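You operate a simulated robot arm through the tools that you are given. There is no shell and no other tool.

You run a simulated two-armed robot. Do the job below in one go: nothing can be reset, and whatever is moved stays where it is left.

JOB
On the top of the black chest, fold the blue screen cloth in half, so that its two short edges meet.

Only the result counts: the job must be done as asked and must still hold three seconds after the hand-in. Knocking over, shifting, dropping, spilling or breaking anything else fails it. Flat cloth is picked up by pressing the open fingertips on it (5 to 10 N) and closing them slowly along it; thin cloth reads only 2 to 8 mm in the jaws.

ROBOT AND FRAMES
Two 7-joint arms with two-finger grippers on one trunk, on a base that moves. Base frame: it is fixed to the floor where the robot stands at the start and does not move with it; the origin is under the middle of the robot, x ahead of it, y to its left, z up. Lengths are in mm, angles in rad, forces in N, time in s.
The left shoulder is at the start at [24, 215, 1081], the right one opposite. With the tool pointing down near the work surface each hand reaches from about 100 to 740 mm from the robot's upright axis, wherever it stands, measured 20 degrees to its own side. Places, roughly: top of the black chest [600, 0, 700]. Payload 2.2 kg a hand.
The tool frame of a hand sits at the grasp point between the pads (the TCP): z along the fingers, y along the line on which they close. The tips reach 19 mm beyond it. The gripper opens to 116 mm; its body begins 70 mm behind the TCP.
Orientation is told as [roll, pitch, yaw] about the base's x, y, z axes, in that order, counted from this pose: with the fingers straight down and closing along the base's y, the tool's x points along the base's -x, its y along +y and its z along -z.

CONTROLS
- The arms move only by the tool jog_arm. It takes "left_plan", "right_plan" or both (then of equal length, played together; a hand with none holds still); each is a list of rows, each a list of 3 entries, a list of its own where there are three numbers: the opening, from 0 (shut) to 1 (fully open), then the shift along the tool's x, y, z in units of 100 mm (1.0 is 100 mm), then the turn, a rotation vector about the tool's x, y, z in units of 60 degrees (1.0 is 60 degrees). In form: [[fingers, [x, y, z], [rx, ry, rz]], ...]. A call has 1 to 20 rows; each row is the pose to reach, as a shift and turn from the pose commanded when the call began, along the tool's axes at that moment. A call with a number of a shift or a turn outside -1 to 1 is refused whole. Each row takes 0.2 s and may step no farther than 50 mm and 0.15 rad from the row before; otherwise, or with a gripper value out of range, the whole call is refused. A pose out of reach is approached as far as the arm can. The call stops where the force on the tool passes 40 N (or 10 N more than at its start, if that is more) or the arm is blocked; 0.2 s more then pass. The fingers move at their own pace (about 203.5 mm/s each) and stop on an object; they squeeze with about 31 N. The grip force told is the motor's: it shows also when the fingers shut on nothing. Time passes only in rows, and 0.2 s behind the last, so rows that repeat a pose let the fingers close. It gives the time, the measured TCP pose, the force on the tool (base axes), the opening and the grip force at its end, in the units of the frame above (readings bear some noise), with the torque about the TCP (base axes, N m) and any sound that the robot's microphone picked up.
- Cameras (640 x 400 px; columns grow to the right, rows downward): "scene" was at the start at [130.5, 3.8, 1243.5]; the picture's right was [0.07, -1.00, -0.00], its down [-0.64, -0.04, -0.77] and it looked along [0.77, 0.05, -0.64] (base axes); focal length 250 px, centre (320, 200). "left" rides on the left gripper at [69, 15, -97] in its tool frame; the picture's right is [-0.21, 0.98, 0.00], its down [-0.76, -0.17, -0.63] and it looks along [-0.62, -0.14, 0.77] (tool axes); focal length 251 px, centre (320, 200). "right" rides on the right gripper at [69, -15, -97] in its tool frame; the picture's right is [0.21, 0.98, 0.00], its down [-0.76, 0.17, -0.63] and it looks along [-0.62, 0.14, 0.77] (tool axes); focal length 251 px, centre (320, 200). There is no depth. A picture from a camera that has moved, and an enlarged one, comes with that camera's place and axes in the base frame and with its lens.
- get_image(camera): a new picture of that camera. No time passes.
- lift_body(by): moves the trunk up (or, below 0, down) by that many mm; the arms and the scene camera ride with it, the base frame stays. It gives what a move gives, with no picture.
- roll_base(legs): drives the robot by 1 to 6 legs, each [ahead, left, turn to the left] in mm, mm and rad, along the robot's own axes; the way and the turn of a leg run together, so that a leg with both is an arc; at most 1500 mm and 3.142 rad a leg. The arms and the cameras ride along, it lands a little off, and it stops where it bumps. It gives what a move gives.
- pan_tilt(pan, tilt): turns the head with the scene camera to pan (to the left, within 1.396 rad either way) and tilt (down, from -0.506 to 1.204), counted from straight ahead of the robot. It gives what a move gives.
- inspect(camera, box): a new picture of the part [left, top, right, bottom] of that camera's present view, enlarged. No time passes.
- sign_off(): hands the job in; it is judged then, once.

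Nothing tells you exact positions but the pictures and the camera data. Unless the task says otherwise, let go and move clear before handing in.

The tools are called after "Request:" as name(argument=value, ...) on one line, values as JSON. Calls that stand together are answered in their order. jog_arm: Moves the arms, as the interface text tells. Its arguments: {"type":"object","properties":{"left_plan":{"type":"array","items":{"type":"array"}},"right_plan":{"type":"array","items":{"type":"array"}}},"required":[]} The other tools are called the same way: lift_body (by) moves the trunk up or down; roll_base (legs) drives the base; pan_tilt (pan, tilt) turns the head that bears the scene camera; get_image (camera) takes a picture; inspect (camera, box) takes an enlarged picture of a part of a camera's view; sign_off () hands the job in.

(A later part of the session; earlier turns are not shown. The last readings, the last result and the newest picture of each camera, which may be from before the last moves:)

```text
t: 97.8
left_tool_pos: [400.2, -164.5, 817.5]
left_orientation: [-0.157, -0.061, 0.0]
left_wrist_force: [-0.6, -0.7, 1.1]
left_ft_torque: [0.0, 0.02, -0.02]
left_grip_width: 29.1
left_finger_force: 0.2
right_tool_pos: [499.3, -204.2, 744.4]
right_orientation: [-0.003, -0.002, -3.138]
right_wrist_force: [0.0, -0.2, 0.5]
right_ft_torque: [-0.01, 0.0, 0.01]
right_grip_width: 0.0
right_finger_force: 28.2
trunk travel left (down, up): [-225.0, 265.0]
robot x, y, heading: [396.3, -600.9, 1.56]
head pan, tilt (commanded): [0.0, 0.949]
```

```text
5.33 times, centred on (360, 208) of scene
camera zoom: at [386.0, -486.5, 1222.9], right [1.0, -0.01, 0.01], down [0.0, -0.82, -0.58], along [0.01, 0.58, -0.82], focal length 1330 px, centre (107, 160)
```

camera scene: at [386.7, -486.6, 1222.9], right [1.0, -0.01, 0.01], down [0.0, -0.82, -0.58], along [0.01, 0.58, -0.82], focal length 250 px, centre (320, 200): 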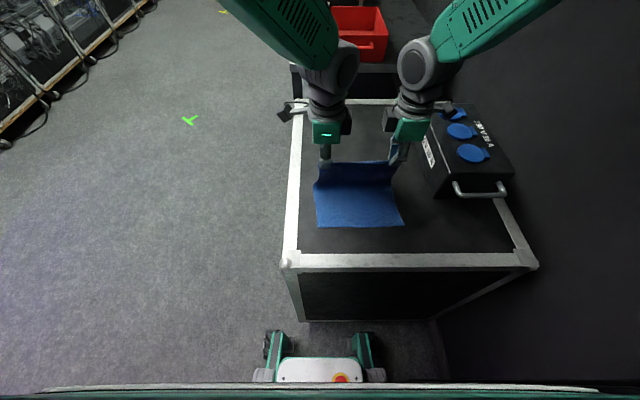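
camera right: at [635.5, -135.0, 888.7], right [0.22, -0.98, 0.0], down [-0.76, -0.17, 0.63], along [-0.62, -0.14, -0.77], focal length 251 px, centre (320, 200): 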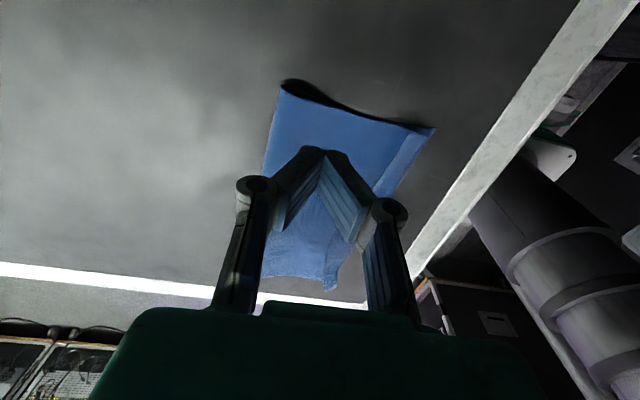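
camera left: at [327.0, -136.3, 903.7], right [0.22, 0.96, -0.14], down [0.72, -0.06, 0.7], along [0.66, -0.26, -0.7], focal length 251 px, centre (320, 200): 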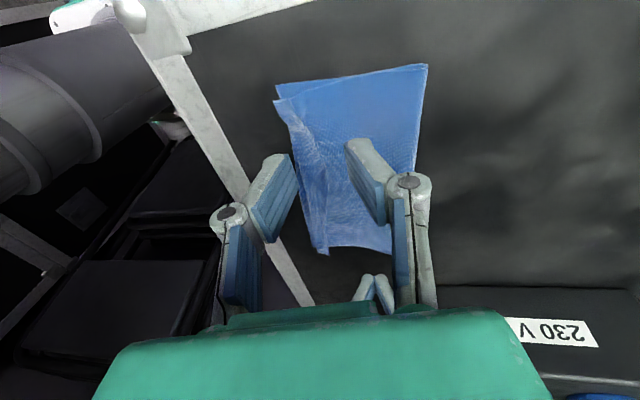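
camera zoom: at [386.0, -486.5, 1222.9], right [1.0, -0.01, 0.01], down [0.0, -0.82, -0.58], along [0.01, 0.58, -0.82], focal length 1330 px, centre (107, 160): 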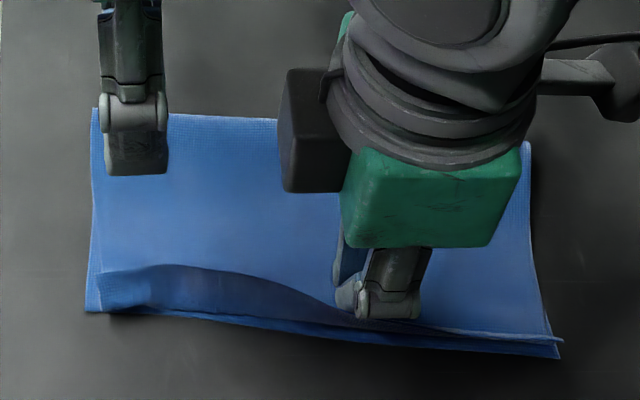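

Request:
jog_arm(right_plan=[[0.0, [0, 0.05, 0], [0, 0, 0]], [0.0, [0, 0.1, 0], [0, 0, 0]], [0.0, [0, 0.15, 0], [0, 0, 0]], [0.0, [0, 0.2, 0], [0, 0, 0]], [0.0, [0, 0.25, 0], [0, 0, 0]]])

Request:
inspect(camera="scene", box=[300, 170, 420, 245])

Request:
inspect(camera="right", box=[200, 60, 440, 300])

```text
t: 99.0
left_tool_pos: [400.4, -166.1, 816.9]
left_orientation: [-0.159, -0.062, -0.002]
left_wrist_force: [-0.4, -0.7, 0.4]
left_ft_torque: [-0.01, 0.0, -0.01]
left_grip_width: 29.0
left_finger_force: 0.0
right_tool_pos: [499.1, -229.0, 745.3]
right_orientation: [-0.002, -0.002, -3.138]
right_wrist_force: [-0.4, 0.3, 0.9]
right_ft_torque: [-0.02, 0.01, 0.0]
right_grip_width: 0.0
right_finger_force: 28.4
trunk travel left (down, up): [-225.0, 265.0]
robot x, y, heading: [394.4, -602.2, 1.562]
head pan, tilt (commanded): [0.0, 0.949]
```

```text
5.33 times, centred on (360, 208) of scene
camera zoom: at [386.0, -486.6, 1222.9], right [1.0, -0.01, 0.01], down [0.0, -0.82, -0.58], along [0.01, 0.58, -0.82], focal length 1330 px, centre (107, 160)
```

zoom: 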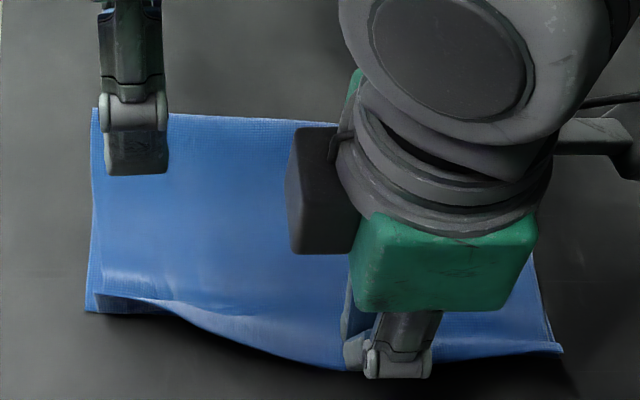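

```text
1.67 times, centred on (320, 180) of right
camera zoom: at [570.2, -212.1, 840.8], right [0.22, -0.98, 0.0], down [-0.76, -0.17, 0.63], along [-0.62, -0.14, -0.77], focal length 419 px, centre (320, 233)
```

zoom: 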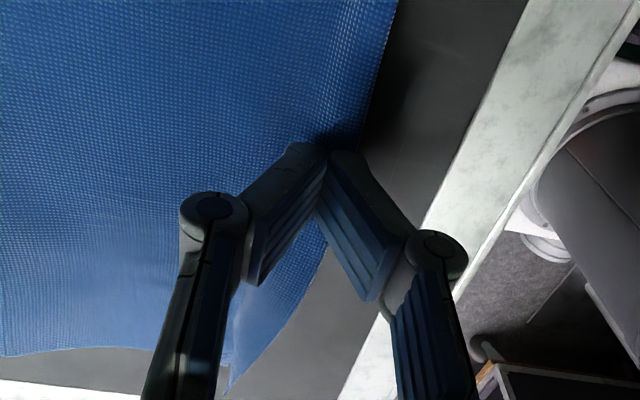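

Most of the strip has now flipped outward, and only the left end is still curled. I'll move the left hand out of the way, then push the left end with the right hand.

Request:
jog_arm(left_plan=[[0.25, [0.1, 0, -0.06], [0, 0, 0]], [0.25, [0.2, 0, -0.12], [0, 0, 0]], [0.25, [0.35, 0, -0.2], [0, 0, 0]], [0.25, [0.5, 0, -0.28], [0, 0, 0]], [0.25, [0.65, 0, -0.36], [0, 0, 0]], [0.25, [0.8, 0, -0.44], [0, 0, 0]], [0.25, [0.9, 0, -0.5], [0, 0, 0]], [0.25, [1.0, 0, -0.5], [0, 0, 0]]])

Request:
jog_arm(right_plan=[[0.0, [0, 0, -0.1], [0, 0, 0]], [0.0, [0, 0, -0.25], [0, 0, 0]], [0.0, [-0.1, -0.08, -0.4], [0, 0, 0]], [0.0, [-0.25, -0.2, -0.5], [0, 0, 0]], [0.0, [-0.4, -0.33, -0.5], [0, 0, 0]], [0.0, [-0.55, -0.45, -0.5], [0, 0, 0]], [0.0, [-0.7, -0.55, -0.5], [0, 0, 0]], [0.0, [-0.8, -0.58, -0.5], [0, 0, 0]]])

Request:
inspect(camera="scene", box=[300, 170, 420, 245])

```text
t: 100.8
left_tool_pos: [299.1, -156.6, 858.3]
left_orientation: [-0.159, -0.062, -0.001]
left_wrist_force: [0.2, -0.2, 0.5]
left_ft_torque: [-0.03, 0.03, -0.01]
left_grip_width: 29.0
left_finger_force: 0.0
right_tool_pos: [499.4, -229.2, 744.0]
right_orientation: [-0.002, 0.0, -3.138]
right_wrist_force: [-0.8, 0.1, 0.3]
right_ft_torque: [0.04, -0.04, 0.0]
right_grip_width: 0.0
right_finger_force: 29.2
trunk travel left (down, up): [-225.0, 265.0]
robot x, y, heading: [393.5, -602.1, 1.562]
head pan, tilt (commanded): [0.0, 0.949]
```

```text
t: 102.6
left_tool_pos: [298.1, -155.8, 859.1]
left_orientation: [-0.159, -0.061, -0.001]
left_wrist_force: [0.0, 0.1, 1.2]
left_ft_torque: [0.01, -0.03, -0.01]
left_grip_width: 29.1
left_finger_force: 0.0
right_tool_pos: [419.2, -171.0, 794.1]
right_orientation: [-0.001, -0.002, -3.139]
right_wrist_force: [-0.4, -0.1, -0.3]
right_ft_torque: [-0.01, -0.03, 0.0]
right_grip_width: 0.0
right_finger_force: 28.4
trunk travel left (down, up): [-225.0, 265.0]
robot x, y, heading: [395.4, -606.0, 1.562]
head pan, tilt (commanded): [0.0, 0.949]
```

```text
5.33 times, centred on (360, 208) of scene
camera zoom: at [384.9, -486.3, 1222.9], right [1.0, -0.01, 0.01], down [0.0, -0.82, -0.58], along [0.01, 0.58, -0.82], focal length 1330 px, centre (107, 160)
```

zoom: 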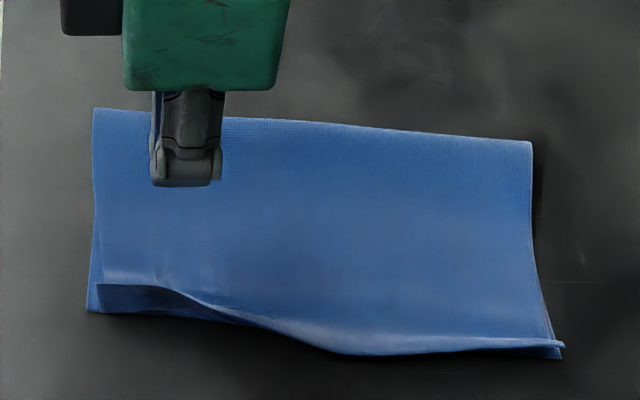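

Only the left-hand third of the strip is still curled. I'll push it out the same way.

Request:
jog_arm(right_plan=[[0.0, [-0.04, 0.0, 0.12], [0, 0, 0]], [0.0, [-0.08, 0.0, 0.24], [0, 0, 0]], [0.0, [-0.1, 0.0, 0.36], [0, 0, 0]], [0.0, [-0.1, 0.0, 0.48], [0, 0, 0]], [0.0, [-0.1, 0.0, 0.495], [0, 0, 0]]])

Request:
jog_arm(right_plan=[[0.0, [0, 0.05, 0], [0, 0, 0]], [0.0, [0, 0.1, 0], [0, 0, 0]], [0.0, [0, 0.15, 0], [0, 0, 0]], [0.0, [0, 0.2, 0], [0, 0, 0]], [0.0, [0, 0.25, 0], [0, 0, 0]], [0.0, [0, 0.3, 0], [0, 0, 0]]])

Request:
inspect(camera="scene", box=[300, 170, 420, 245])

Request:
inspect(camera="right", box=[200, 60, 440, 300])

```text
t: 103.8
left_tool_pos: [299.0, -156.7, 858.8]
left_orientation: [-0.158, -0.059, -0.001]
left_wrist_force: [0.5, -0.1, 1.3]
left_ft_torque: [-0.04, -0.01, 0.01]
left_grip_width: 29.2
left_finger_force: 0.0
right_tool_pos: [411.5, -172.2, 745.1]
right_orientation: [-0.002, -0.002, -3.139]
right_wrist_force: [-0.8, -0.4, 0.0]
right_ft_torque: [0.03, -0.03, -0.02]
right_grip_width: 0.2
right_finger_force: 28.7
trunk travel left (down, up): [-225.0, 265.0]
robot x, y, heading: [391.3, -600.9, 1.569]
head pan, tilt (commanded): [0.0, 0.949]
```

```text
t: 105.2
left_tool_pos: [298.5, -156.4, 859.6]
left_orientation: [-0.159, -0.062, 0.0]
left_wrist_force: [0.6, 0.5, -0.2]
left_ft_torque: [0.02, 0.0, -0.02]
left_grip_width: 29.2
left_finger_force: 0.0
right_tool_pos: [413.2, -200.8, 743.9]
right_orientation: [0.003, -0.005, 3.136]
right_wrist_force: [-0.4, -0.2, 0.2]
right_ft_torque: [0.02, -0.01, -0.07]
right_grip_width: 0.0
right_finger_force: 28.3
trunk travel left (down, up): [-225.0, 265.0]
robot x, y, heading: [396.0, -598.4, 1.564]
head pan, tilt (commanded): [0.0, 0.949]
```

```text
5.33 times, centred on (360, 208) of scene
camera zoom: at [385.1, -486.5, 1222.9], right [1.0, -0.01, 0.01], down [0.0, -0.82, -0.58], along [0.01, 0.58, -0.82], focal length 1330 px, centre (107, 160)
```

zoom: 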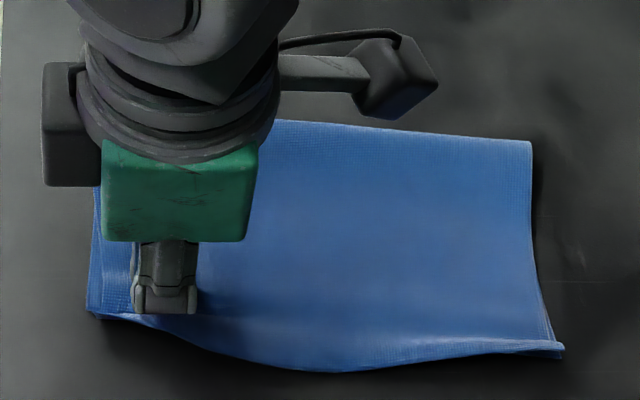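

```text
1.67 times, centred on (320, 180) of right
camera zoom: at [483.3, -183.8, 839.7], right [0.21, -0.98, 0.0], down [-0.75, -0.16, 0.64], along [-0.62, -0.14, -0.77], focal length 419 px, centre (320, 233)
```

zoom: 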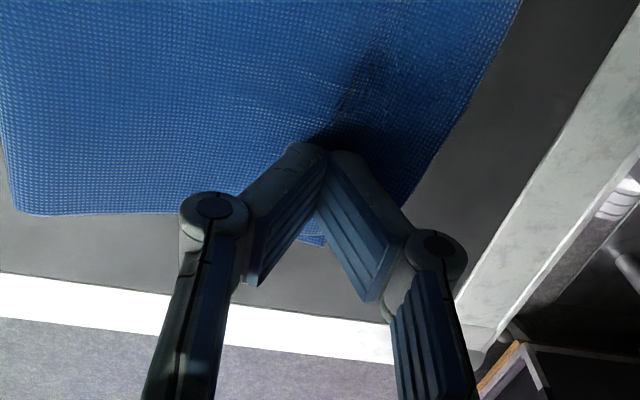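

Request:
jog_arm(right_plan=[[0.0, [0, 0.05, 0], [0, 0, 0]], [0.0, [0, 0.1, 0], [0, 0, 0]], [0.0, [0, 0.14, 0], [0, 0, 0]]])

Request:
jog_arm(right_plan=[[0.0, [0, 0, -0.1], [0, 0, 0]], [0.0, [0, 0, -0.25], [0, 0, 0]], [0.0, [0.1, -0.1, -0.4], [0, 0, 0]], [0.0, [0.3, -0.3, -0.5], [0, 0, 0]], [0.0, [0.5, -0.5, -0.5], [0, 0, 0]], [0.0, [0.7, -0.7, -0.5], [0, 0, 0]], [0.0, [0.9, -0.9, -0.6], [0, 0, 0]]])

Request:
inspect(camera="scene", box=[300, 170, 420, 245])

Request:
get_image(camera="left")

```text
t: 106.0
left_tool_pos: [298.3, -156.4, 859.5]
left_orientation: [-0.156, -0.061, -0.002]
left_wrist_force: [0.3, 0.0, 0.2]
left_ft_torque: [0.03, -0.01, -0.02]
left_grip_width: 29.0
left_finger_force: 0.0
right_tool_pos: [415.3, -215.2, 741.5]
right_orientation: [0.017, -0.012, 3.124]
right_wrist_force: [0.3, -0.7, -0.4]
right_ft_torque: [0.0, -0.03, 0.01]
right_grip_width: 0.1
right_finger_force: 28.8
trunk travel left (down, up): [-225.0, 265.0]
robot x, y, heading: [396.0, -602.1, 1.567]
head pan, tilt (commanded): [0.0, 0.949]
```

```text
t: 107.6
left_tool_pos: [299.5, -157.5, 859.4]
left_orientation: [-0.16, -0.059, 0.001]
left_wrist_force: [0.5, 0.0, -0.6]
left_ft_torque: [0.01, -0.01, -0.01]
left_grip_width: 28.8
left_finger_force: 0.1
right_tool_pos: [504.2, -125.2, 805.8]
right_orientation: [0.001, -0.001, -3.136]
right_wrist_force: [0.3, 0.7, 0.1]
right_ft_torque: [0.01, 0.05, 0.0]
right_grip_width: 0.0
right_finger_force: 28.1
trunk travel left (down, up): [-225.0, 265.0]
robot x, y, heading: [395.6, -601.5, 1.564]
head pan, tilt (commanded): [0.0, 0.949]
```

```text
5.33 times, centred on (360, 208) of scene
camera zoom: at [387.0, -485.8, 1222.8], right [1.0, -0.01, 0.01], down [0.0, -0.82, -0.58], along [0.01, 0.58, -0.82], focal length 1330 px, centre (107, 160)
```

zoom: 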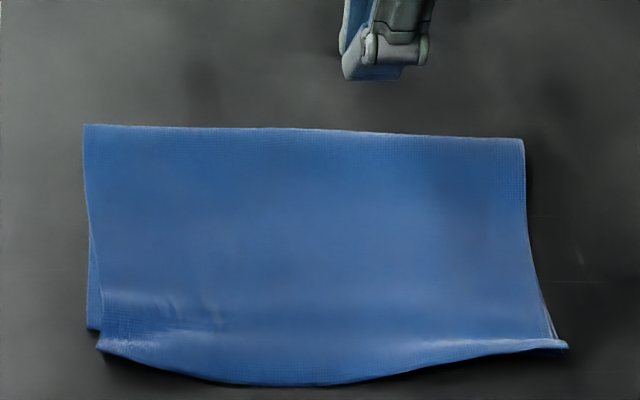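

```text
taken
camera left: at [225.2, -126.9, 946.7], right [0.22, 0.96, -0.14], down [0.72, -0.06, 0.69], along [0.66, -0.26, -0.71], focal length 251 px, centre (320, 200)
```

left: 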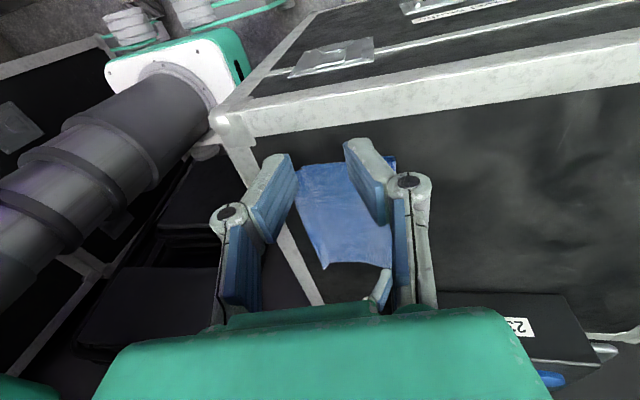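

The strip is now flipped outward along its whole length. I'll inspect how the top and bottom edges compare from several views.

Request:
inspect(camera="scene", box=[310, 200, 410, 245])

Request:
inspect(camera="left", box=[270, 130, 410, 280])

Request:
get_image(camera="right")

```text
6.40 times, centred on (360, 222) of scene
camera zoom: at [387.0, -485.8, 1222.8], right [1.0, -0.01, 0.01], down [0.0, -0.82, -0.58], along [0.01, 0.58, -0.82], focal length 1596 px, centre (64, 56)
```

zoom: 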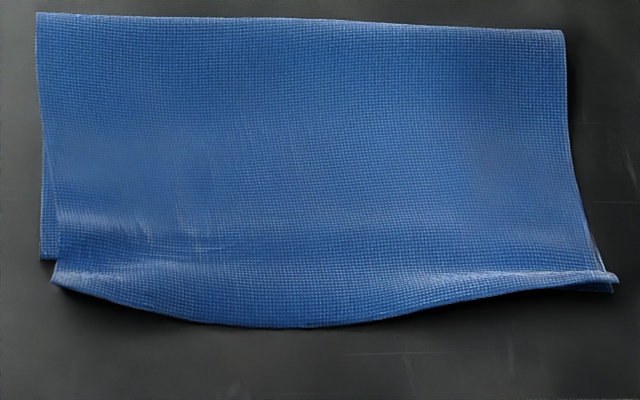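

```text
2.67 times, centred on (340, 205) of left
camera zoom: at [225.2, -126.9, 946.7], right [0.22, 0.96, -0.14], down [0.72, -0.06, 0.69], along [0.66, -0.26, -0.71], focal length 670 px, centre (267, 187)
```

zoom: 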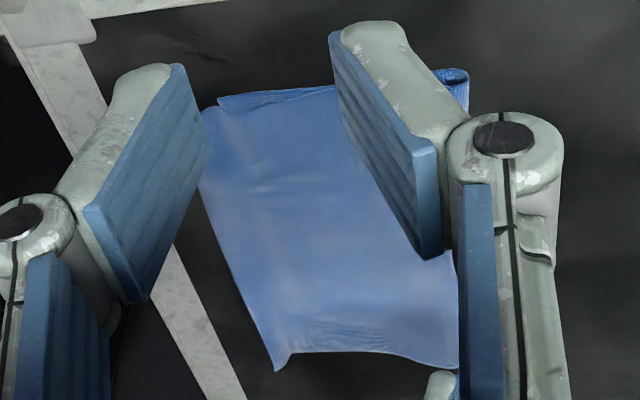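

```text
taken
camera right: at [572.6, -108.6, 902.1], right [0.22, -0.98, 0.0], down [-0.75, -0.17, 0.63], along [-0.62, -0.14, -0.77], focal length 251 px, centre (320, 200)
```

right: 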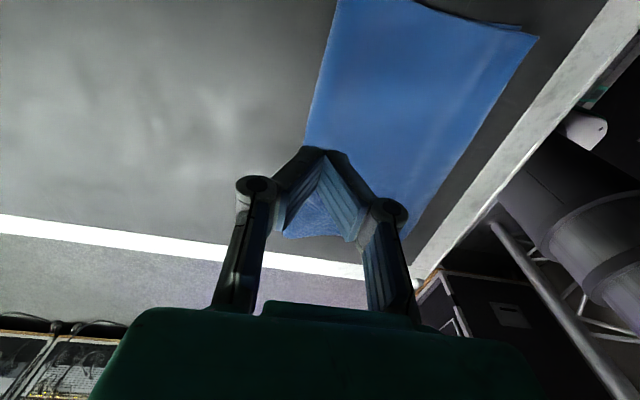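

The strip is out, but two things remain. The right end still stands upright, and the top layer overshoots the bottom edge by about 20 mm because of my earlier drag. First I'll lay down the right end with another hovering push.

Request:
jog_arm(right_plan=[[0.0, [0.1, 0.1, 0], [0, 0, 0]], [0.0, [0.22, 0.2, 0], [0, 0, 0]], [0.0, [0.34, 0.32, 0.08], [0, 0, 0]], [0.0, [0.46, 0.44, 0.2], [0, 0, 0]], [0.0, [0.58, 0.54, 0.35], [0, 0, 0]], [0.0, [0.64, 0.56, 0.5], [0, 0, 0]], [0.0, [0.64, 0.56, 0.59], [0, 0, 0]], [0.0, [0.64, 0.56, 0.59], [0, 0, 0]]])

Request:
inspect(camera="right", box=[200, 60, 440, 300])

Request:
inspect(camera="scene", box=[310, 190, 410, 245])

```text
t: 109.4
left_tool_pos: [298.2, -156.9, 860.3]
left_orientation: [-0.158, -0.061, 0.001]
left_wrist_force: [-0.7, 0.9, -0.2]
left_ft_torque: [0.01, 0.01, 0.02]
left_grip_width: 28.8
left_finger_force: 0.0
right_tool_pos: [563.8, -181.1, 745.5]
right_orientation: [-0.001, -0.001, -3.137]
right_wrist_force: [0.2, -0.4, 1.8]
right_ft_torque: [0.0, 0.01, 0.03]
right_grip_width: 0.1
right_finger_force: 28.8
trunk travel left (down, up): [-225.0, 265.0]
robot x, y, heading: [392.1, -600.2, 1.561]
head pan, tilt (commanded): [0.0, 0.949]
```

```text
1.67 times, centred on (320, 180) of right
camera zoom: at [635.0, -163.7, 841.7], right [0.22, -0.98, 0.0], down [-0.76, -0.17, 0.63], along [-0.62, -0.14, -0.77], focal length 419 px, centre (320, 233)
```

zoom: 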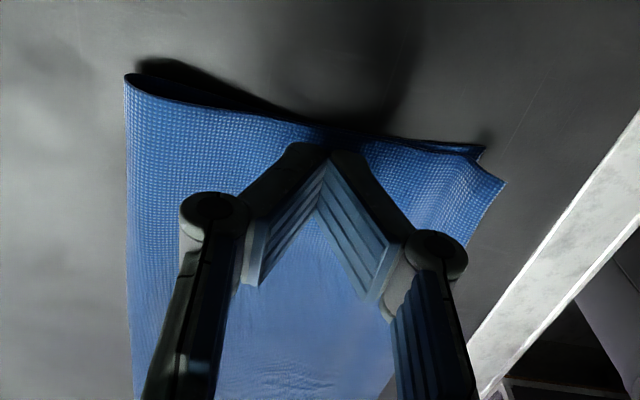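

```text
6.40 times, centred on (360, 218) of scene
camera zoom: at [386.1, -486.3, 1222.9], right [1.0, -0.01, 0.01], down [0.0, -0.82, -0.58], along [0.01, 0.58, -0.82], focal length 1596 px, centre (64, 88)
```

zoom: 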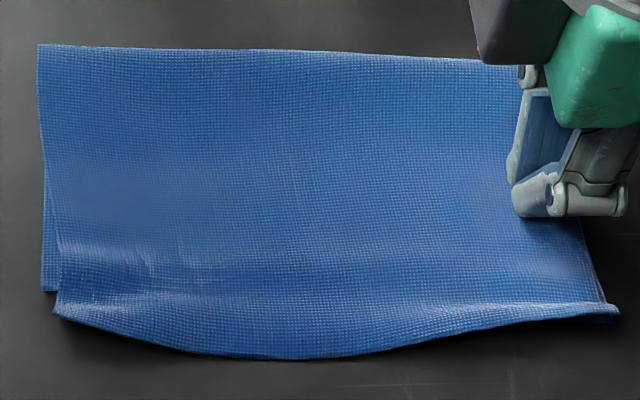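

Request:
jog_arm(right_plan=[[0.0, [0.03, 0.05, -0.025], [0, 0, 0]], [0.0, [0.05, 0.1, -0.025], [0, 0, 0]], [0.0, [0.05, 0.15, -0.025], [0, 0, 0]], [0.0, [0.05, 0.2, -0.025], [0, 0, 0]], [0.0, [0.05, 0.25, -0.025], [0, 0, 0]], [0.0, [0.05, 0.3, -0.025], [0, 0, 0]], [0.0, [0.05, 0.35, -0.02], [0, 0, 0]], [0.0, [0.05, 0.4, -0.015], [0, 0, 0]], [0.0, [0.05, 0.45, -0.01], [0, 0, 0]], [0.0, [0.05, 0.5, 0], [0, 0, 0]]])

Request:
inspect(camera="right", box=[200, 60, 440, 300])

Request:
inspect(camera="scene", box=[310, 190, 410, 245])

```text
t: 111.6
left_tool_pos: [299.3, -156.7, 858.1]
left_orientation: [-0.158, -0.062, 0.0]
left_wrist_force: [-0.2, -0.4, -0.2]
left_ft_torque: [-0.03, 0.0, -0.01]
left_grip_width: 29.1
left_finger_force: 0.1
right_tool_pos: [569.8, -230.4, 747.0]
right_orientation: [0.0, 0.001, -3.136]
right_wrist_force: [0.0, 0.8, 0.4]
right_ft_torque: [-0.05, 0.01, -0.02]
right_grip_width: 0.0
right_finger_force: 28.8
trunk travel left (down, up): [-225.0, 265.0]
robot x, y, heading: [394.2, -603.1, 1.563]
head pan, tilt (commanded): [0.0, 0.949]
```

```text
1.67 times, centred on (320, 180) of right
camera zoom: at [639.8, -214.1, 842.4], right [0.22, -0.98, 0.0], down [-0.76, -0.17, 0.63], along [-0.62, -0.14, -0.77], focal length 419 px, centre (320, 233)
```

zoom: 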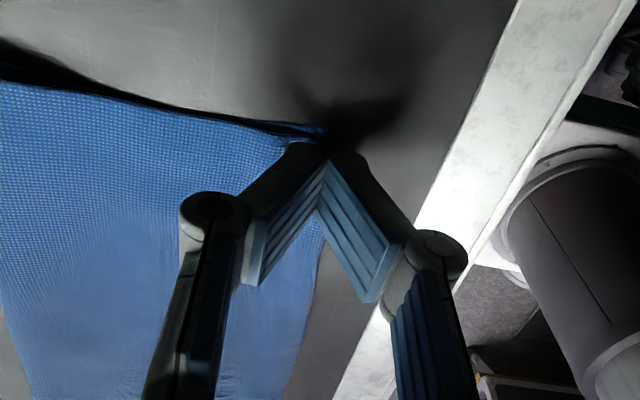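

```text
6.40 times, centred on (360, 218) of scene
camera zoom: at [385.8, -486.6, 1222.9], right [1.0, -0.01, 0.01], down [0.0, -0.82, -0.58], along [0.01, 0.58, -0.82], focal length 1596 px, centre (64, 88)
```

zoom: 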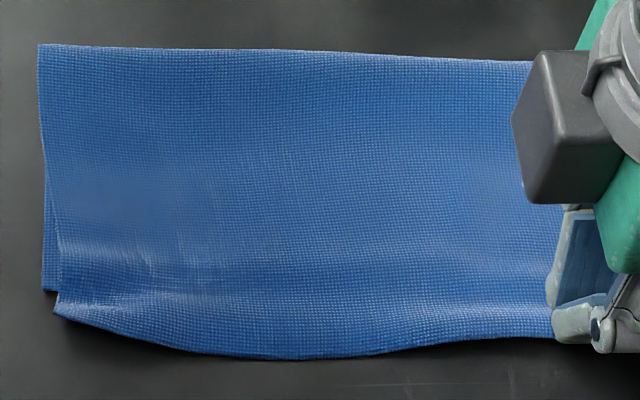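

I'll press straight down briefly here to set that end flat, then lift off and look.

Request:
jog_arm(right_plan=[[0.0, [0, 0, 0.015], [0, 0, 0]], [0.0, [0, 0, 0.03], [0, 0, 0]], [0.0, [0, 0, 0.045], [0, 0, 0]]])

Request:
jog_arm(right_plan=[[0.0, [0, 0, 0.01], [0, 0, 0]], [0.0, [0, 0, 0.01], [0, 0, 0]]])

Request:
jog_arm(right_plan=[[0.0, [0, 0, -0.1], [0, 0, 0]], [0.0, [0, 0, -0.25], [0, 0, 0]], [0.0, [0, 0, -0.45], [0, 0, 0]], [0.0, [0, -0.15, -0.6], [0, 0, 0]], [0.0, [0, -0.4, -0.75], [0, 0, 0]], [0.0, [0, -0.7, -0.75], [0, 0, 0]], [0.0, [0, -1.0, -0.75], [0, 0, 0]]])

Request:
inspect(camera="scene", box=[310, 190, 410, 245])

Request:
get_image(camera="right")

```text
t: 112.4
left_tool_pos: [299.1, -156.7, 859.4]
left_orientation: [-0.159, -0.061, 0.0]
left_wrist_force: [-0.8, -0.1, -0.7]
left_ft_torque: [-0.01, 0.02, -0.01]
left_grip_width: 29.1
left_finger_force: 0.0
right_tool_pos: [571.2, -231.0, 741.4]
right_orientation: [-0.002, -0.003, -3.138]
right_wrist_force: [0.3, 0.5, 0.0]
right_ft_torque: [0.02, 0.0, -0.05]
right_grip_width: 0.2
right_finger_force: 28.1
trunk travel left (down, up): [-225.0, 265.0]
robot x, y, heading: [395.8, -602.5, 1.56]
head pan, tilt (commanded): [0.0, 0.949]
```

```text
t: 113.0
left_tool_pos: [299.0, -156.0, 860.2]
left_orientation: [-0.156, -0.061, -0.001]
left_wrist_force: [0.7, -0.1, 0.1]
left_ft_torque: [0.02, -0.02, -0.01]
left_grip_width: 29.1
left_finger_force: 0.0
right_tool_pos: [568.7, -231.3, 739.7]
right_orientation: [-0.001, -0.002, -3.139]
right_wrist_force: [1.4, -0.3, 3.0]
right_ft_torque: [0.02, -0.05, 0.0]
right_grip_width: 0.0
right_finger_force: 28.5
trunk travel left (down, up): [-225.0, 265.0]
robot x, y, heading: [391.9, -600.1, 1.56]
head pan, tilt (commanded): [0.0, 0.949]
```

```text
t: 114.6
left_tool_pos: [298.9, -156.3, 859.5]
left_orientation: [-0.158, -0.06, -0.001]
left_wrist_force: [-0.2, 0.2, 0.5]
left_ft_torque: [-0.02, 0.01, 0.01]
left_grip_width: 28.9
left_finger_force: 0.0
right_tool_pos: [571.1, -130.0, 814.5]
right_orientation: [0.0, -0.002, -3.136]
right_wrist_force: [-0.8, 0.2, -0.2]
right_ft_torque: [-0.02, 0.04, -0.03]
right_grip_width: 0.4
right_finger_force: 27.9
trunk travel left (down, up): [-225.0, 265.0]
robot x, y, heading: [394.4, -601.0, 1.563]
head pan, tilt (commanded): [0.0, 0.949]
```

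```text
6.40 times, centred on (360, 218) of scene
camera zoom: at [386.6, -485.4, 1222.8], right [1.0, -0.01, 0.01], down [0.0, -0.82, -0.58], along [0.01, 0.58, -0.82], focal length 1596 px, centre (64, 88)
```

zoom: 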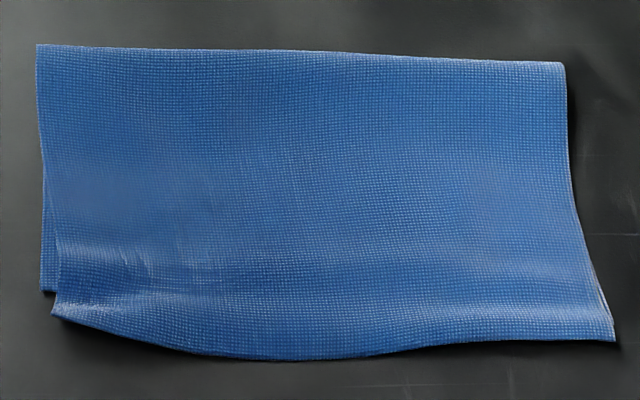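

```text
taken
camera right: at [640.9, -113.3, 910.0], right [0.22, -0.98, 0.0], down [-0.75, -0.17, 0.63], along [-0.62, -0.14, -0.77], focal length 251 px, centre (320, 200)
```

right: 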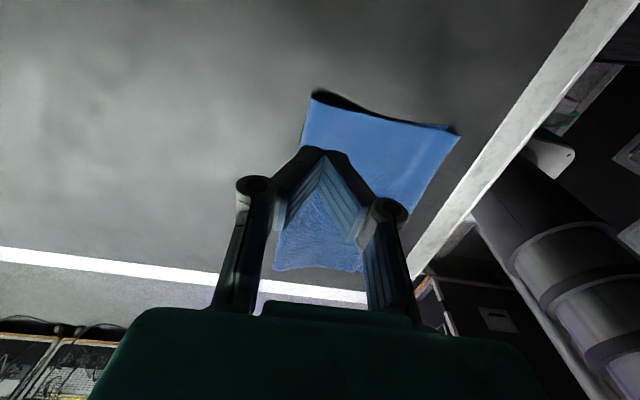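

The right end is now flat. The remaining issue is that the top edge overshoots the bottom edge by about 20 mm at the left and middle, and about 8 mm at the right. I'll re-grip that overhang with both hands, lift the top half and re-lay it further back. To give the left arm room near the body, I'll first back the base up by 90 mm; the space behind is clear.

Request:
roll_base(legs=[[-90, 0, 0]])

Request:
jog_arm(left_plan=[[0.2, [0, 0, 0], [-0.04, 0.015, 0]], [0.2, [0, 0, 0], [-0.08, 0.03, 0]], [0.2, [0, 0, 0], [-0.12, 0.045, 0]], [0.2, [0, 0, 0], [-0.151, 0.057, 0]], [0.2, [0, 0, 0], [-0.151, 0.057, 0]], [0.2, [0, 0, 0], [-0.151, 0.057, 0]], [0.2, [0, 0, 0], [-0.151, 0.057, 0]], [0.2, [0, 0, 0], [-0.151, 0.057, 0]]])

Request:
get_image(camera="scene")

Request:
inspect(camera="scene", box=[310, 130, 410, 200])

```text
t: 115.7
left_tool_pos: [297.2, -248.5, 861.2]
left_orientation: [-0.157, -0.06, 0.002]
left_wrist_force: [-0.5, 0.1, 0.9]
left_ft_torque: [0.03, 0.01, -0.01]
left_grip_width: 28.9
left_finger_force: 0.0
right_tool_pos: [569.5, -220.3, 815.1]
right_orientation: [-0.004, -0.002, -3.135]
right_wrist_force: [0.0, -0.6, -0.1]
right_ft_torque: [0.06, -0.02, -0.02]
right_grip_width: 0.1
right_finger_force: 29.0
trunk travel left (down, up): [-225.0, 265.0]
robot x, y, heading: [391.2, -691.1, 1.567]
head pan, tilt (commanded): [0.0, 0.949]
```

```text
t: 117.5
left_tool_pos: [303.3, -250.2, 862.3]
left_orientation: [0.003, 0.006, -0.001]
left_wrist_force: [0.0, 0.9, -0.4]
left_ft_torque: [0.0, -0.01, -0.01]
left_grip_width: 23.2
left_finger_force: 0.3
right_tool_pos: [574.9, -223.2, 814.1]
right_orientation: [-0.006, -0.009, -3.136]
right_wrist_force: [-0.5, -0.2, -0.8]
right_ft_torque: [-0.02, -0.01, 0.0]
right_grip_width: 0.0
right_finger_force: 28.5
trunk travel left (down, up): [-225.0, 265.0]
robot x, y, heading: [392.9, -692.9, 1.56]
head pan, tilt (commanded): [0.0, 0.949]
```

```text
taken
camera scene: at [391.9, -576.0, 1222.9], right [1.0, -0.01, 0.0], down [0.0, -0.82, -0.58], along [0.01, 0.58, -0.82], focal length 250 px, centre (320, 200)
```

scene: 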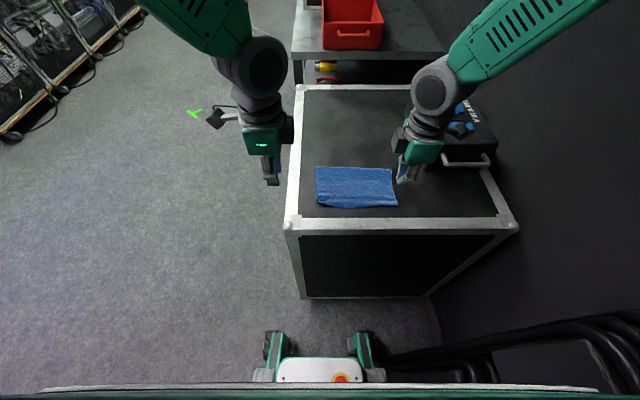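

```text
5.71 times, centred on (360, 165) of scene
camera zoom: at [391.9, -576.0, 1222.9], right [1.0, -0.01, 0.0], down [0.0, -0.82, -0.58], along [0.01, 0.58, -0.82], focal length 1425 px, centre (91, 400)
```

zoom: 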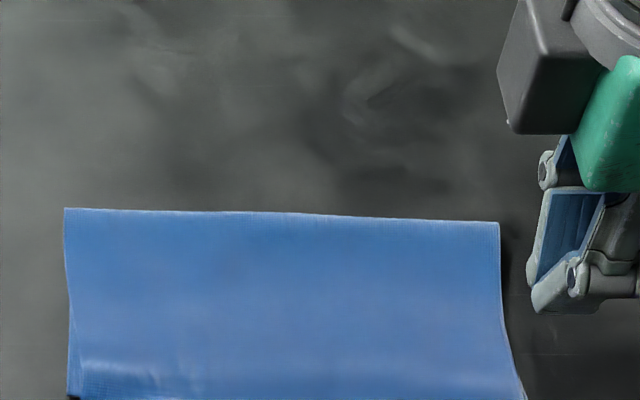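

Request:
inspect(camera="scene", box=[310, 158, 410, 218])

Request:
get_image(camera="left")

Request:
get_image(camera="right")

```text
6.40 times, centred on (360, 188) of scene
camera zoom: at [391.9, -576.0, 1222.9], right [1.0, -0.01, 0.0], down [0.0, -0.82, -0.58], along [0.01, 0.58, -0.82], focal length 1596 px, centre (64, 277)
```

zoom: 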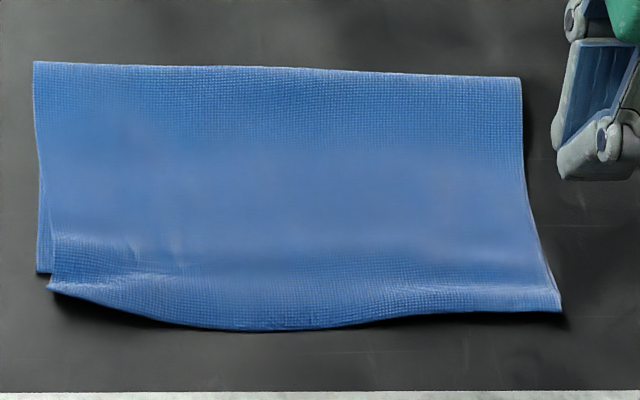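

```text
taken
camera left: at [234.9, -235.5, 957.8], right [0.22, 0.98, 0.0], down [0.76, -0.17, 0.63], along [0.61, -0.13, -0.78], focal length 251 px, centre (320, 200)
```

left: 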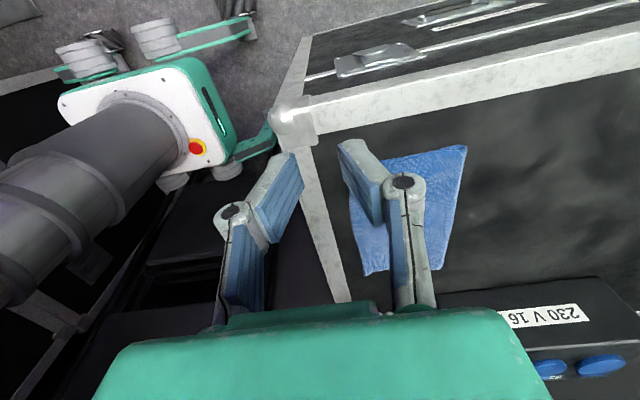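

```text
taken
camera right: at [645.3, -206.1, 910.5], right [0.22, -0.98, -0.01], down [-0.75, -0.17, 0.64], along [-0.62, -0.14, -0.77], focal length 251 px, centre (320, 200)
```

right: 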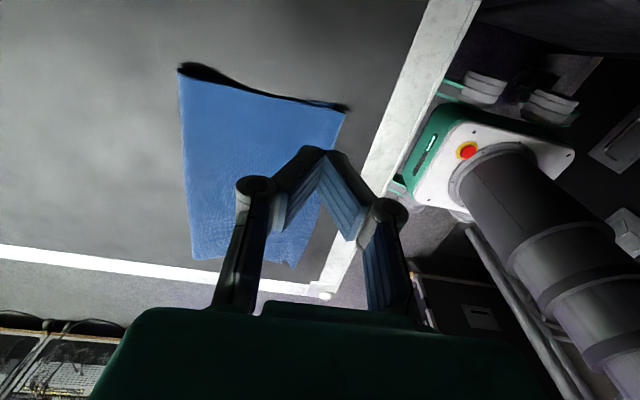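

From the new stance the overhang is clear: the top edge is at y ≈ −229 at x=402 and −238 at x=545, while the bottom edge is at about −217 and −227. I'll bring both hands over the top edge with narrow jaws.

Request:
jog_arm(left_plan=[[0.15, [-0.12, 0.044, 0.1], [0, 0, 0]], [0.15, [-0.24, 0.087, 0.22], [0, 0, 0]], [0.15, [-0.36, 0.13, 0.35], [0, 0, 0]], [0.15, [-0.48, 0.175, 0.48], [0, 0, 0]], [0.15, [-0.6, 0.218, 0.61], [0, 0, 0]], [0.15, [-0.73, 0.262, 0.74], [0, 0, 0]], [0.15, [-0.86, 0.305, 0.87], [0, 0, 0]], [0.15, [-0.985, 0.35, 1.0], [0, 0, 0]]], right_plan=[[0.15, [-0.04, 0.0, 0.06], [0, 0, 0]], [0.15, [-0.08, 0.0, 0.12], [0, 0, 0]], [0.15, [-0.12, 0.0, 0.18], [0, 0, 0]], [0.15, [-0.16, 0.0, 0.25], [0, 0, 0]], [0.15, [-0.2, 0.0, 0.32], [0, 0, 0]], [0.15, [-0.24, 0.01, 0.39], [0, 0, 0]], [0.15, [-0.27, 0.01, 0.46], [0, 0, 0]], [0.15, [-0.3, 0.015, 0.53], [0, 0, 0]]])

Request:
jog_arm(left_plan=[[0.15, [0, 0, 0], [0, 0, 0]], [0.15, [0, 0, 0], [0, 0, 0]], [0.15, [0, 0, 0], [0, 0, 0]], [0.15, [0, 0, 0], [0, 0, 0]]])

Request:
inspect(camera="scene", box=[310, 158, 410, 218])

Request:
inspect(camera="left", box=[200, 60, 460, 320])

Request:
inspect(camera="right", box=[180, 60, 440, 320])

```text
t: 119.3
left_tool_pos: [401.1, -213.9, 762.0]
left_orientation: [0.007, 0.006, -0.001]
left_wrist_force: [-0.2, -0.3, 0.3]
left_ft_torque: [-0.02, -0.04, -0.02]
left_grip_width: 17.5
left_finger_force: 0.1
right_tool_pos: [544.9, -224.3, 762.3]
right_orientation: [-0.005, -0.009, -3.136]
right_wrist_force: [1.2, 0.2, 0.0]
right_ft_torque: [-0.02, 0.06, 0.02]
right_grip_width: 17.3
right_finger_force: 0.0
trunk travel left (down, up): [-225.0, 265.0]
robot x, y, heading: [389.8, -692.2, 1.566]
head pan, tilt (commanded): [0.0, 0.949]
```

```text
t: 120.3
left_tool_pos: [401.2, -214.3, 761.6]
left_orientation: [0.003, 0.005, -0.002]
left_wrist_force: [-0.1, 0.1, -0.3]
left_ft_torque: [0.0, 0.0, -0.02]
left_grip_width: 17.4
left_finger_force: 0.1
right_tool_pos: [543.9, -225.6, 763.0]
right_orientation: [-0.005, -0.01, -3.135]
right_wrist_force: [0.5, 0.3, -0.2]
right_ft_torque: [0.0, 0.01, -0.03]
right_grip_width: 17.3
right_finger_force: 0.0
trunk travel left (down, up): [-225.0, 265.0]
robot x, y, heading: [394.9, -691.4, 1.567]
head pan, tilt (commanded): [0.0, 0.949]
```

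```text
6.40 times, centred on (360, 188) of scene
camera zoom: at [390.7, -575.7, 1222.8], right [1.0, -0.01, 0.0], down [0.0, -0.82, -0.58], along [0.01, 0.58, -0.82], focal length 1596 px, centre (64, 277)
```

zoom: 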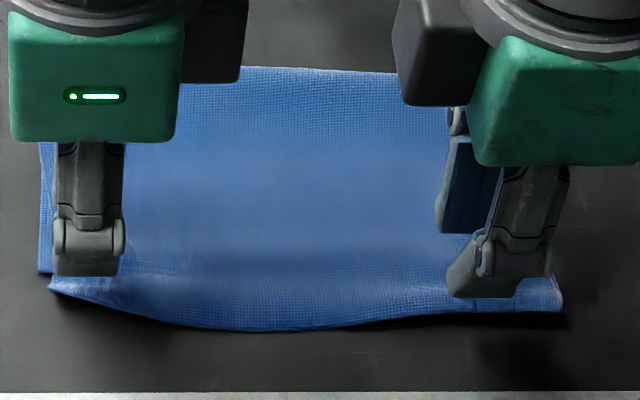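

```text
1.54 times, centred on (330, 190) of left
camera zoom: at [332.8, -200.2, 857.2], right [0.22, 0.98, 0.0], down [0.76, -0.17, 0.63], along [0.61, -0.13, -0.78], focal length 387 px, centre (305, 215)
```

zoom: 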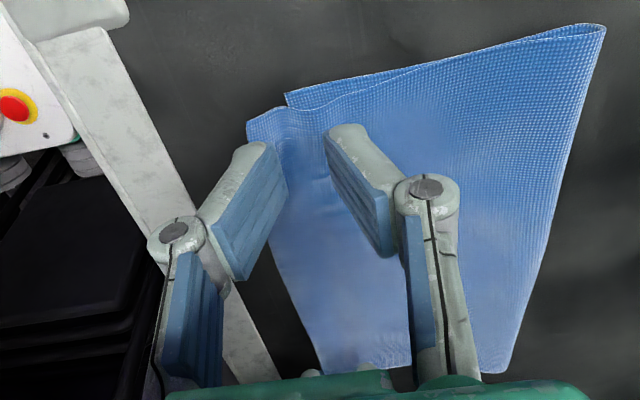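

```text
1.54 times, centred on (310, 190) of right
camera zoom: at [615.5, -207.9, 857.9], right [0.22, -0.98, -0.01], down [-0.75, -0.17, 0.64], along [-0.62, -0.14, -0.77], focal length 387 px, centre (335, 215)
```

zoom: 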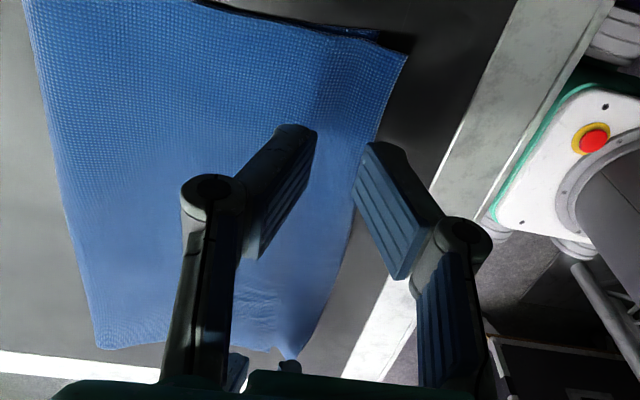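

Both jaws straddle the top edge. I'll lower to just above contact and then creep down.

Request:
jog_arm(left_plan=[[0.15, [0, 0, 0.06], [0, 0, 0]], [0.15, [0, 0, 0.12], [0, 0, 0]], [0.15, [0, 0, 0.17], [0, 0, 0]], [0.15, [0, 0, 0.17], [0, 0, 0]]], right_plan=[[0.15, [0, 0, 0.06], [0, 0, 0]], [0.15, [0, 0, 0.12], [0, 0, 0]], [0.15, [0, 0, 0.18], [0, 0, 0]], [0.15, [0, 0, 0.18], [0, 0, 0]]])

Request:
jog_arm(left_plan=[[0.15, [0, 0, 0.01], [0, 0, 0]], [0.15, [0, 0, 0.02], [0, 0, 0]]], right_plan=[[0.15, [0, 0, 0.01], [0, 0, 0]], [0.15, [0, 0, 0.02], [0, 0, 0]]])

Request:
jog_arm(left_plan=[[0.15, [0, 0, 0.01], [0, 0, 0]]], right_plan=[[0.15, [0, 0, 0.01], [0, 0, 0]]])

```text
t: 121.3
left_tool_pos: [400.4, -216.5, 744.0]
left_orientation: [0.005, 0.008, -0.001]
left_wrist_force: [0.0, 0.0, -0.3]
left_ft_torque: [0.0, -0.03, -0.02]
left_grip_width: 17.6
left_finger_force: 0.1
right_tool_pos: [544.5, -224.2, 744.0]
right_orientation: [-0.006, -0.007, -3.136]
right_wrist_force: [-0.8, -0.5, 0.5]
right_ft_torque: [0.01, -0.05, -0.04]
right_grip_width: 17.2
right_finger_force: 0.1
trunk travel left (down, up): [-225.0, 265.0]
robot x, y, heading: [390.8, -697.0, 1.56]
head pan, tilt (commanded): [0.0, 0.949]
```

```text
t: 121.9
left_tool_pos: [401.6, -214.0, 742.5]
left_orientation: [0.004, 0.007, -0.002]
left_wrist_force: [-0.1, 0.5, -0.5]
left_ft_torque: [0.03, -0.01, 0.04]
left_grip_width: 17.5
left_finger_force: 0.1
right_tool_pos: [545.2, -223.3, 741.0]
right_orientation: [-0.007, -0.008, -3.136]
right_wrist_force: [0.2, 0.5, 0.1]
right_ft_torque: [0.03, -0.02, -0.02]
right_grip_width: 17.6
right_finger_force: 0.0
trunk travel left (down, up): [-225.0, 265.0]
robot x, y, heading: [390.2, -690.5, 1.565]
head pan, tilt (commanded): [0.0, 0.949]
```

```text
t: 122.3
left_tool_pos: [400.8, -215.1, 741.7]
left_orientation: [0.004, 0.008, -0.003]
left_wrist_force: [-1.1, 0.0, 0.5]
left_ft_torque: [0.02, -0.02, 0.01]
left_grip_width: 17.4
left_finger_force: 0.1
right_tool_pos: [544.0, -225.2, 741.6]
right_orientation: [-0.007, -0.011, -3.136]
right_wrist_force: [-0.2, -0.5, 1.5]
right_ft_torque: [0.04, -0.02, -0.04]
right_grip_width: 17.0
right_finger_force: 0.2
trunk travel left (down, up): [-225.0, 265.0]
robot x, y, heading: [393.9, -697.0, 1.565]
head pan, tilt (commanded): [0.0, 0.949]
```

Request:
jog_arm(left_plan=[[0.15, [0, 0, 0.01], [0, 0, 0]]], right_plan=[[0.15, [0, 0, 0.01], [0, 0, 0]]])

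Request:
inspect(camera="left", box=[200, 60, 460, 320])

Request:
inspect(camera="right", box=[180, 60, 440, 320])

```text
t: 122.7
left_tool_pos: [400.6, -214.1, 741.0]
left_orientation: [0.004, 0.007, -0.002]
left_wrist_force: [0.7, -2.3, 2.5]
left_ft_torque: [-0.01, 0.03, 0.01]
left_grip_width: 17.2
left_finger_force: 0.1
right_tool_pos: [544.8, -223.9, 741.1]
right_orientation: [-0.009, -0.009, -3.134]
right_wrist_force: [1.5, 0.6, 11.0]
right_ft_torque: [0.02, -0.08, -0.01]
right_grip_width: 17.9
right_finger_force: 0.2
trunk travel left (down, up): [-225.0, 265.0]
robot x, y, heading: [388.8, -689.6, 1.567]
head pan, tilt (commanded): [0.0, 0.949]
```

```text
1.54 times, centred on (330, 190) of left
camera zoom: at [333.0, -200.1, 837.0], right [0.22, 0.98, 0.0], down [0.76, -0.17, 0.63], along [0.61, -0.13, -0.78], focal length 387 px, centre (305, 215)
```

zoom: 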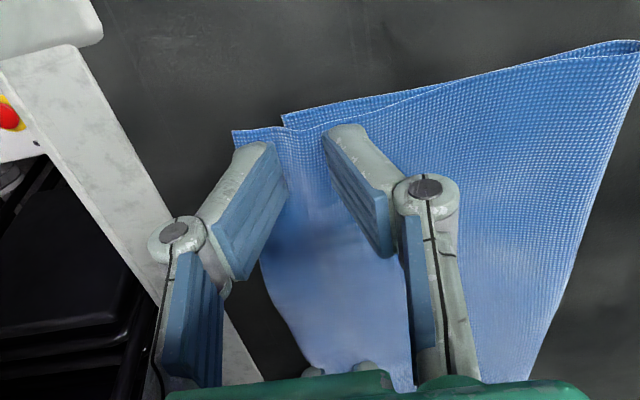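

```text
1.54 times, centred on (310, 190) of right
camera zoom: at [614.7, -207.4, 837.0], right [0.22, -0.98, -0.01], down [-0.75, -0.18, 0.64], along [-0.62, -0.13, -0.77], focal length 387 px, centre (335, 215)
```

zoom: 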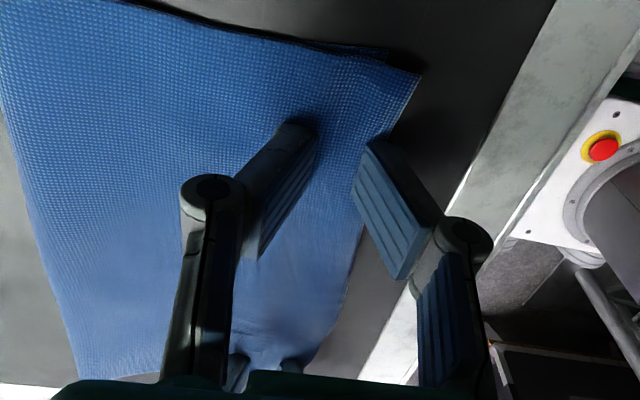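

Contact is made at 2.5 N on the left and 11 N on the right. I'll even those out slightly, then close slowly while shifting the hands back so the rear fingers stay still and only the edge strip is gathered.

Request:
jog_arm(left_plan=[[0.15, [0, 0, 0.007], [0, 0, 0]], [0.13, [0, 0.012, 0.007], [0, 0, 0]], [0.11, [0, 0.024, 0.007], [0, 0, 0]], [0.09, [0, 0.036, 0.007], [0, 0, 0]], [0.07, [0, 0.048, 0.007], [0, 0, 0]], [0.05, [0, 0.06, 0.007], [0, 0, 0]]], right_plan=[[0.15, [0, 0, -0.002], [0, 0, 0]], [0.13, [0, -0.012, -0.002], [0, 0, 0]], [0.11, [0, -0.024, -0.002], [0, 0, 0]], [0.09, [0, -0.036, -0.002], [0, 0, 0]], [0.07, [0, -0.048, -0.002], [0, 0, 0]], [0.05, [0, -0.06, -0.002], [0, 0, 0]]])

Request:
inspect(camera="left", box=[200, 60, 460, 320])

Request:
inspect(camera="right", box=[180, 60, 440, 320])

Request:
inspect(camera="scene", box=[310, 158, 410, 218])

```text
t: 124.1
left_tool_pos: [400.8, -208.1, 740.7]
left_orientation: [0.004, 0.008, -0.002]
left_wrist_force: [-0.4, -1.3, 3.7]
left_ft_torque: [-0.02, 0.02, -0.04]
left_grip_width: 5.5
left_finger_force: 0.2
right_tool_pos: [543.6, -219.0, 740.6]
right_orientation: [-0.005, -0.01, -3.134]
right_wrist_force: [0.3, 0.0, 4.8]
right_ft_torque: [0.0, -0.01, 0.02]
right_grip_width: 5.2
right_finger_force: 0.2
trunk travel left (down, up): [-225.0, 265.0]
robot x, y, heading: [393.9, -692.4, 1.56]
head pan, tilt (commanded): [0.0, 0.949]
```

```text
1.54 times, centred on (330, 190) of left
camera zoom: at [333.1, -194.4, 836.2], right [0.22, 0.98, 0.0], down [0.76, -0.17, 0.63], along [0.61, -0.13, -0.78], focal length 387 px, centre (305, 215)
```

zoom: 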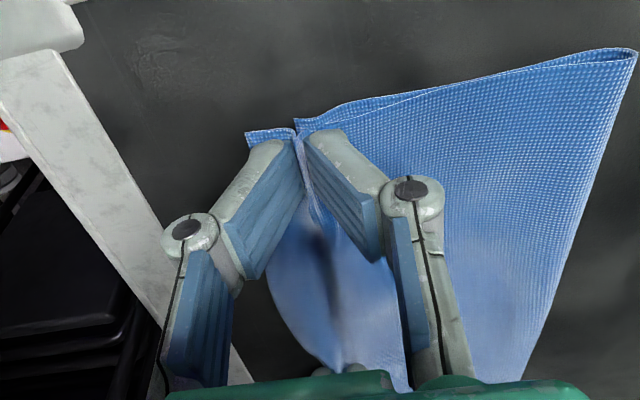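

```text
1.54 times, centred on (310, 190) of right
camera zoom: at [614.6, -201.4, 836.3], right [0.22, -0.98, -0.01], down [-0.75, -0.17, 0.64], along [-0.62, -0.14, -0.77], focal length 387 px, centre (335, 215)
```

zoom: 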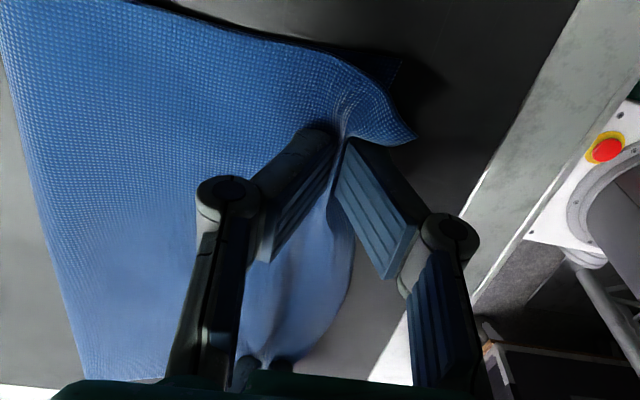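

```text
6.40 times, centred on (360, 188) of scene
camera zoom: at [389.8, -576.8, 1222.9], right [1.0, -0.01, 0.0], down [0.0, -0.82, -0.58], along [0.01, 0.58, -0.82], focal length 1596 px, centre (64, 277)
```

zoom: 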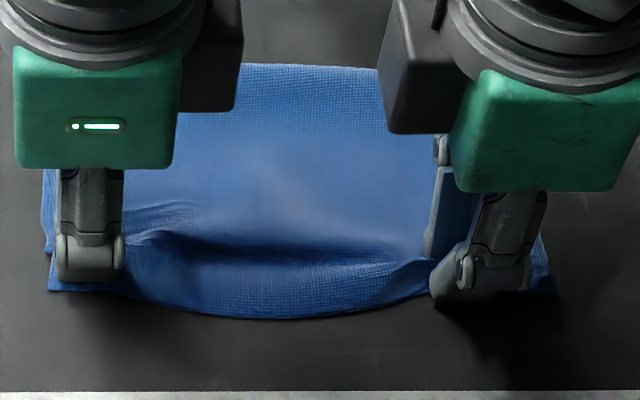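

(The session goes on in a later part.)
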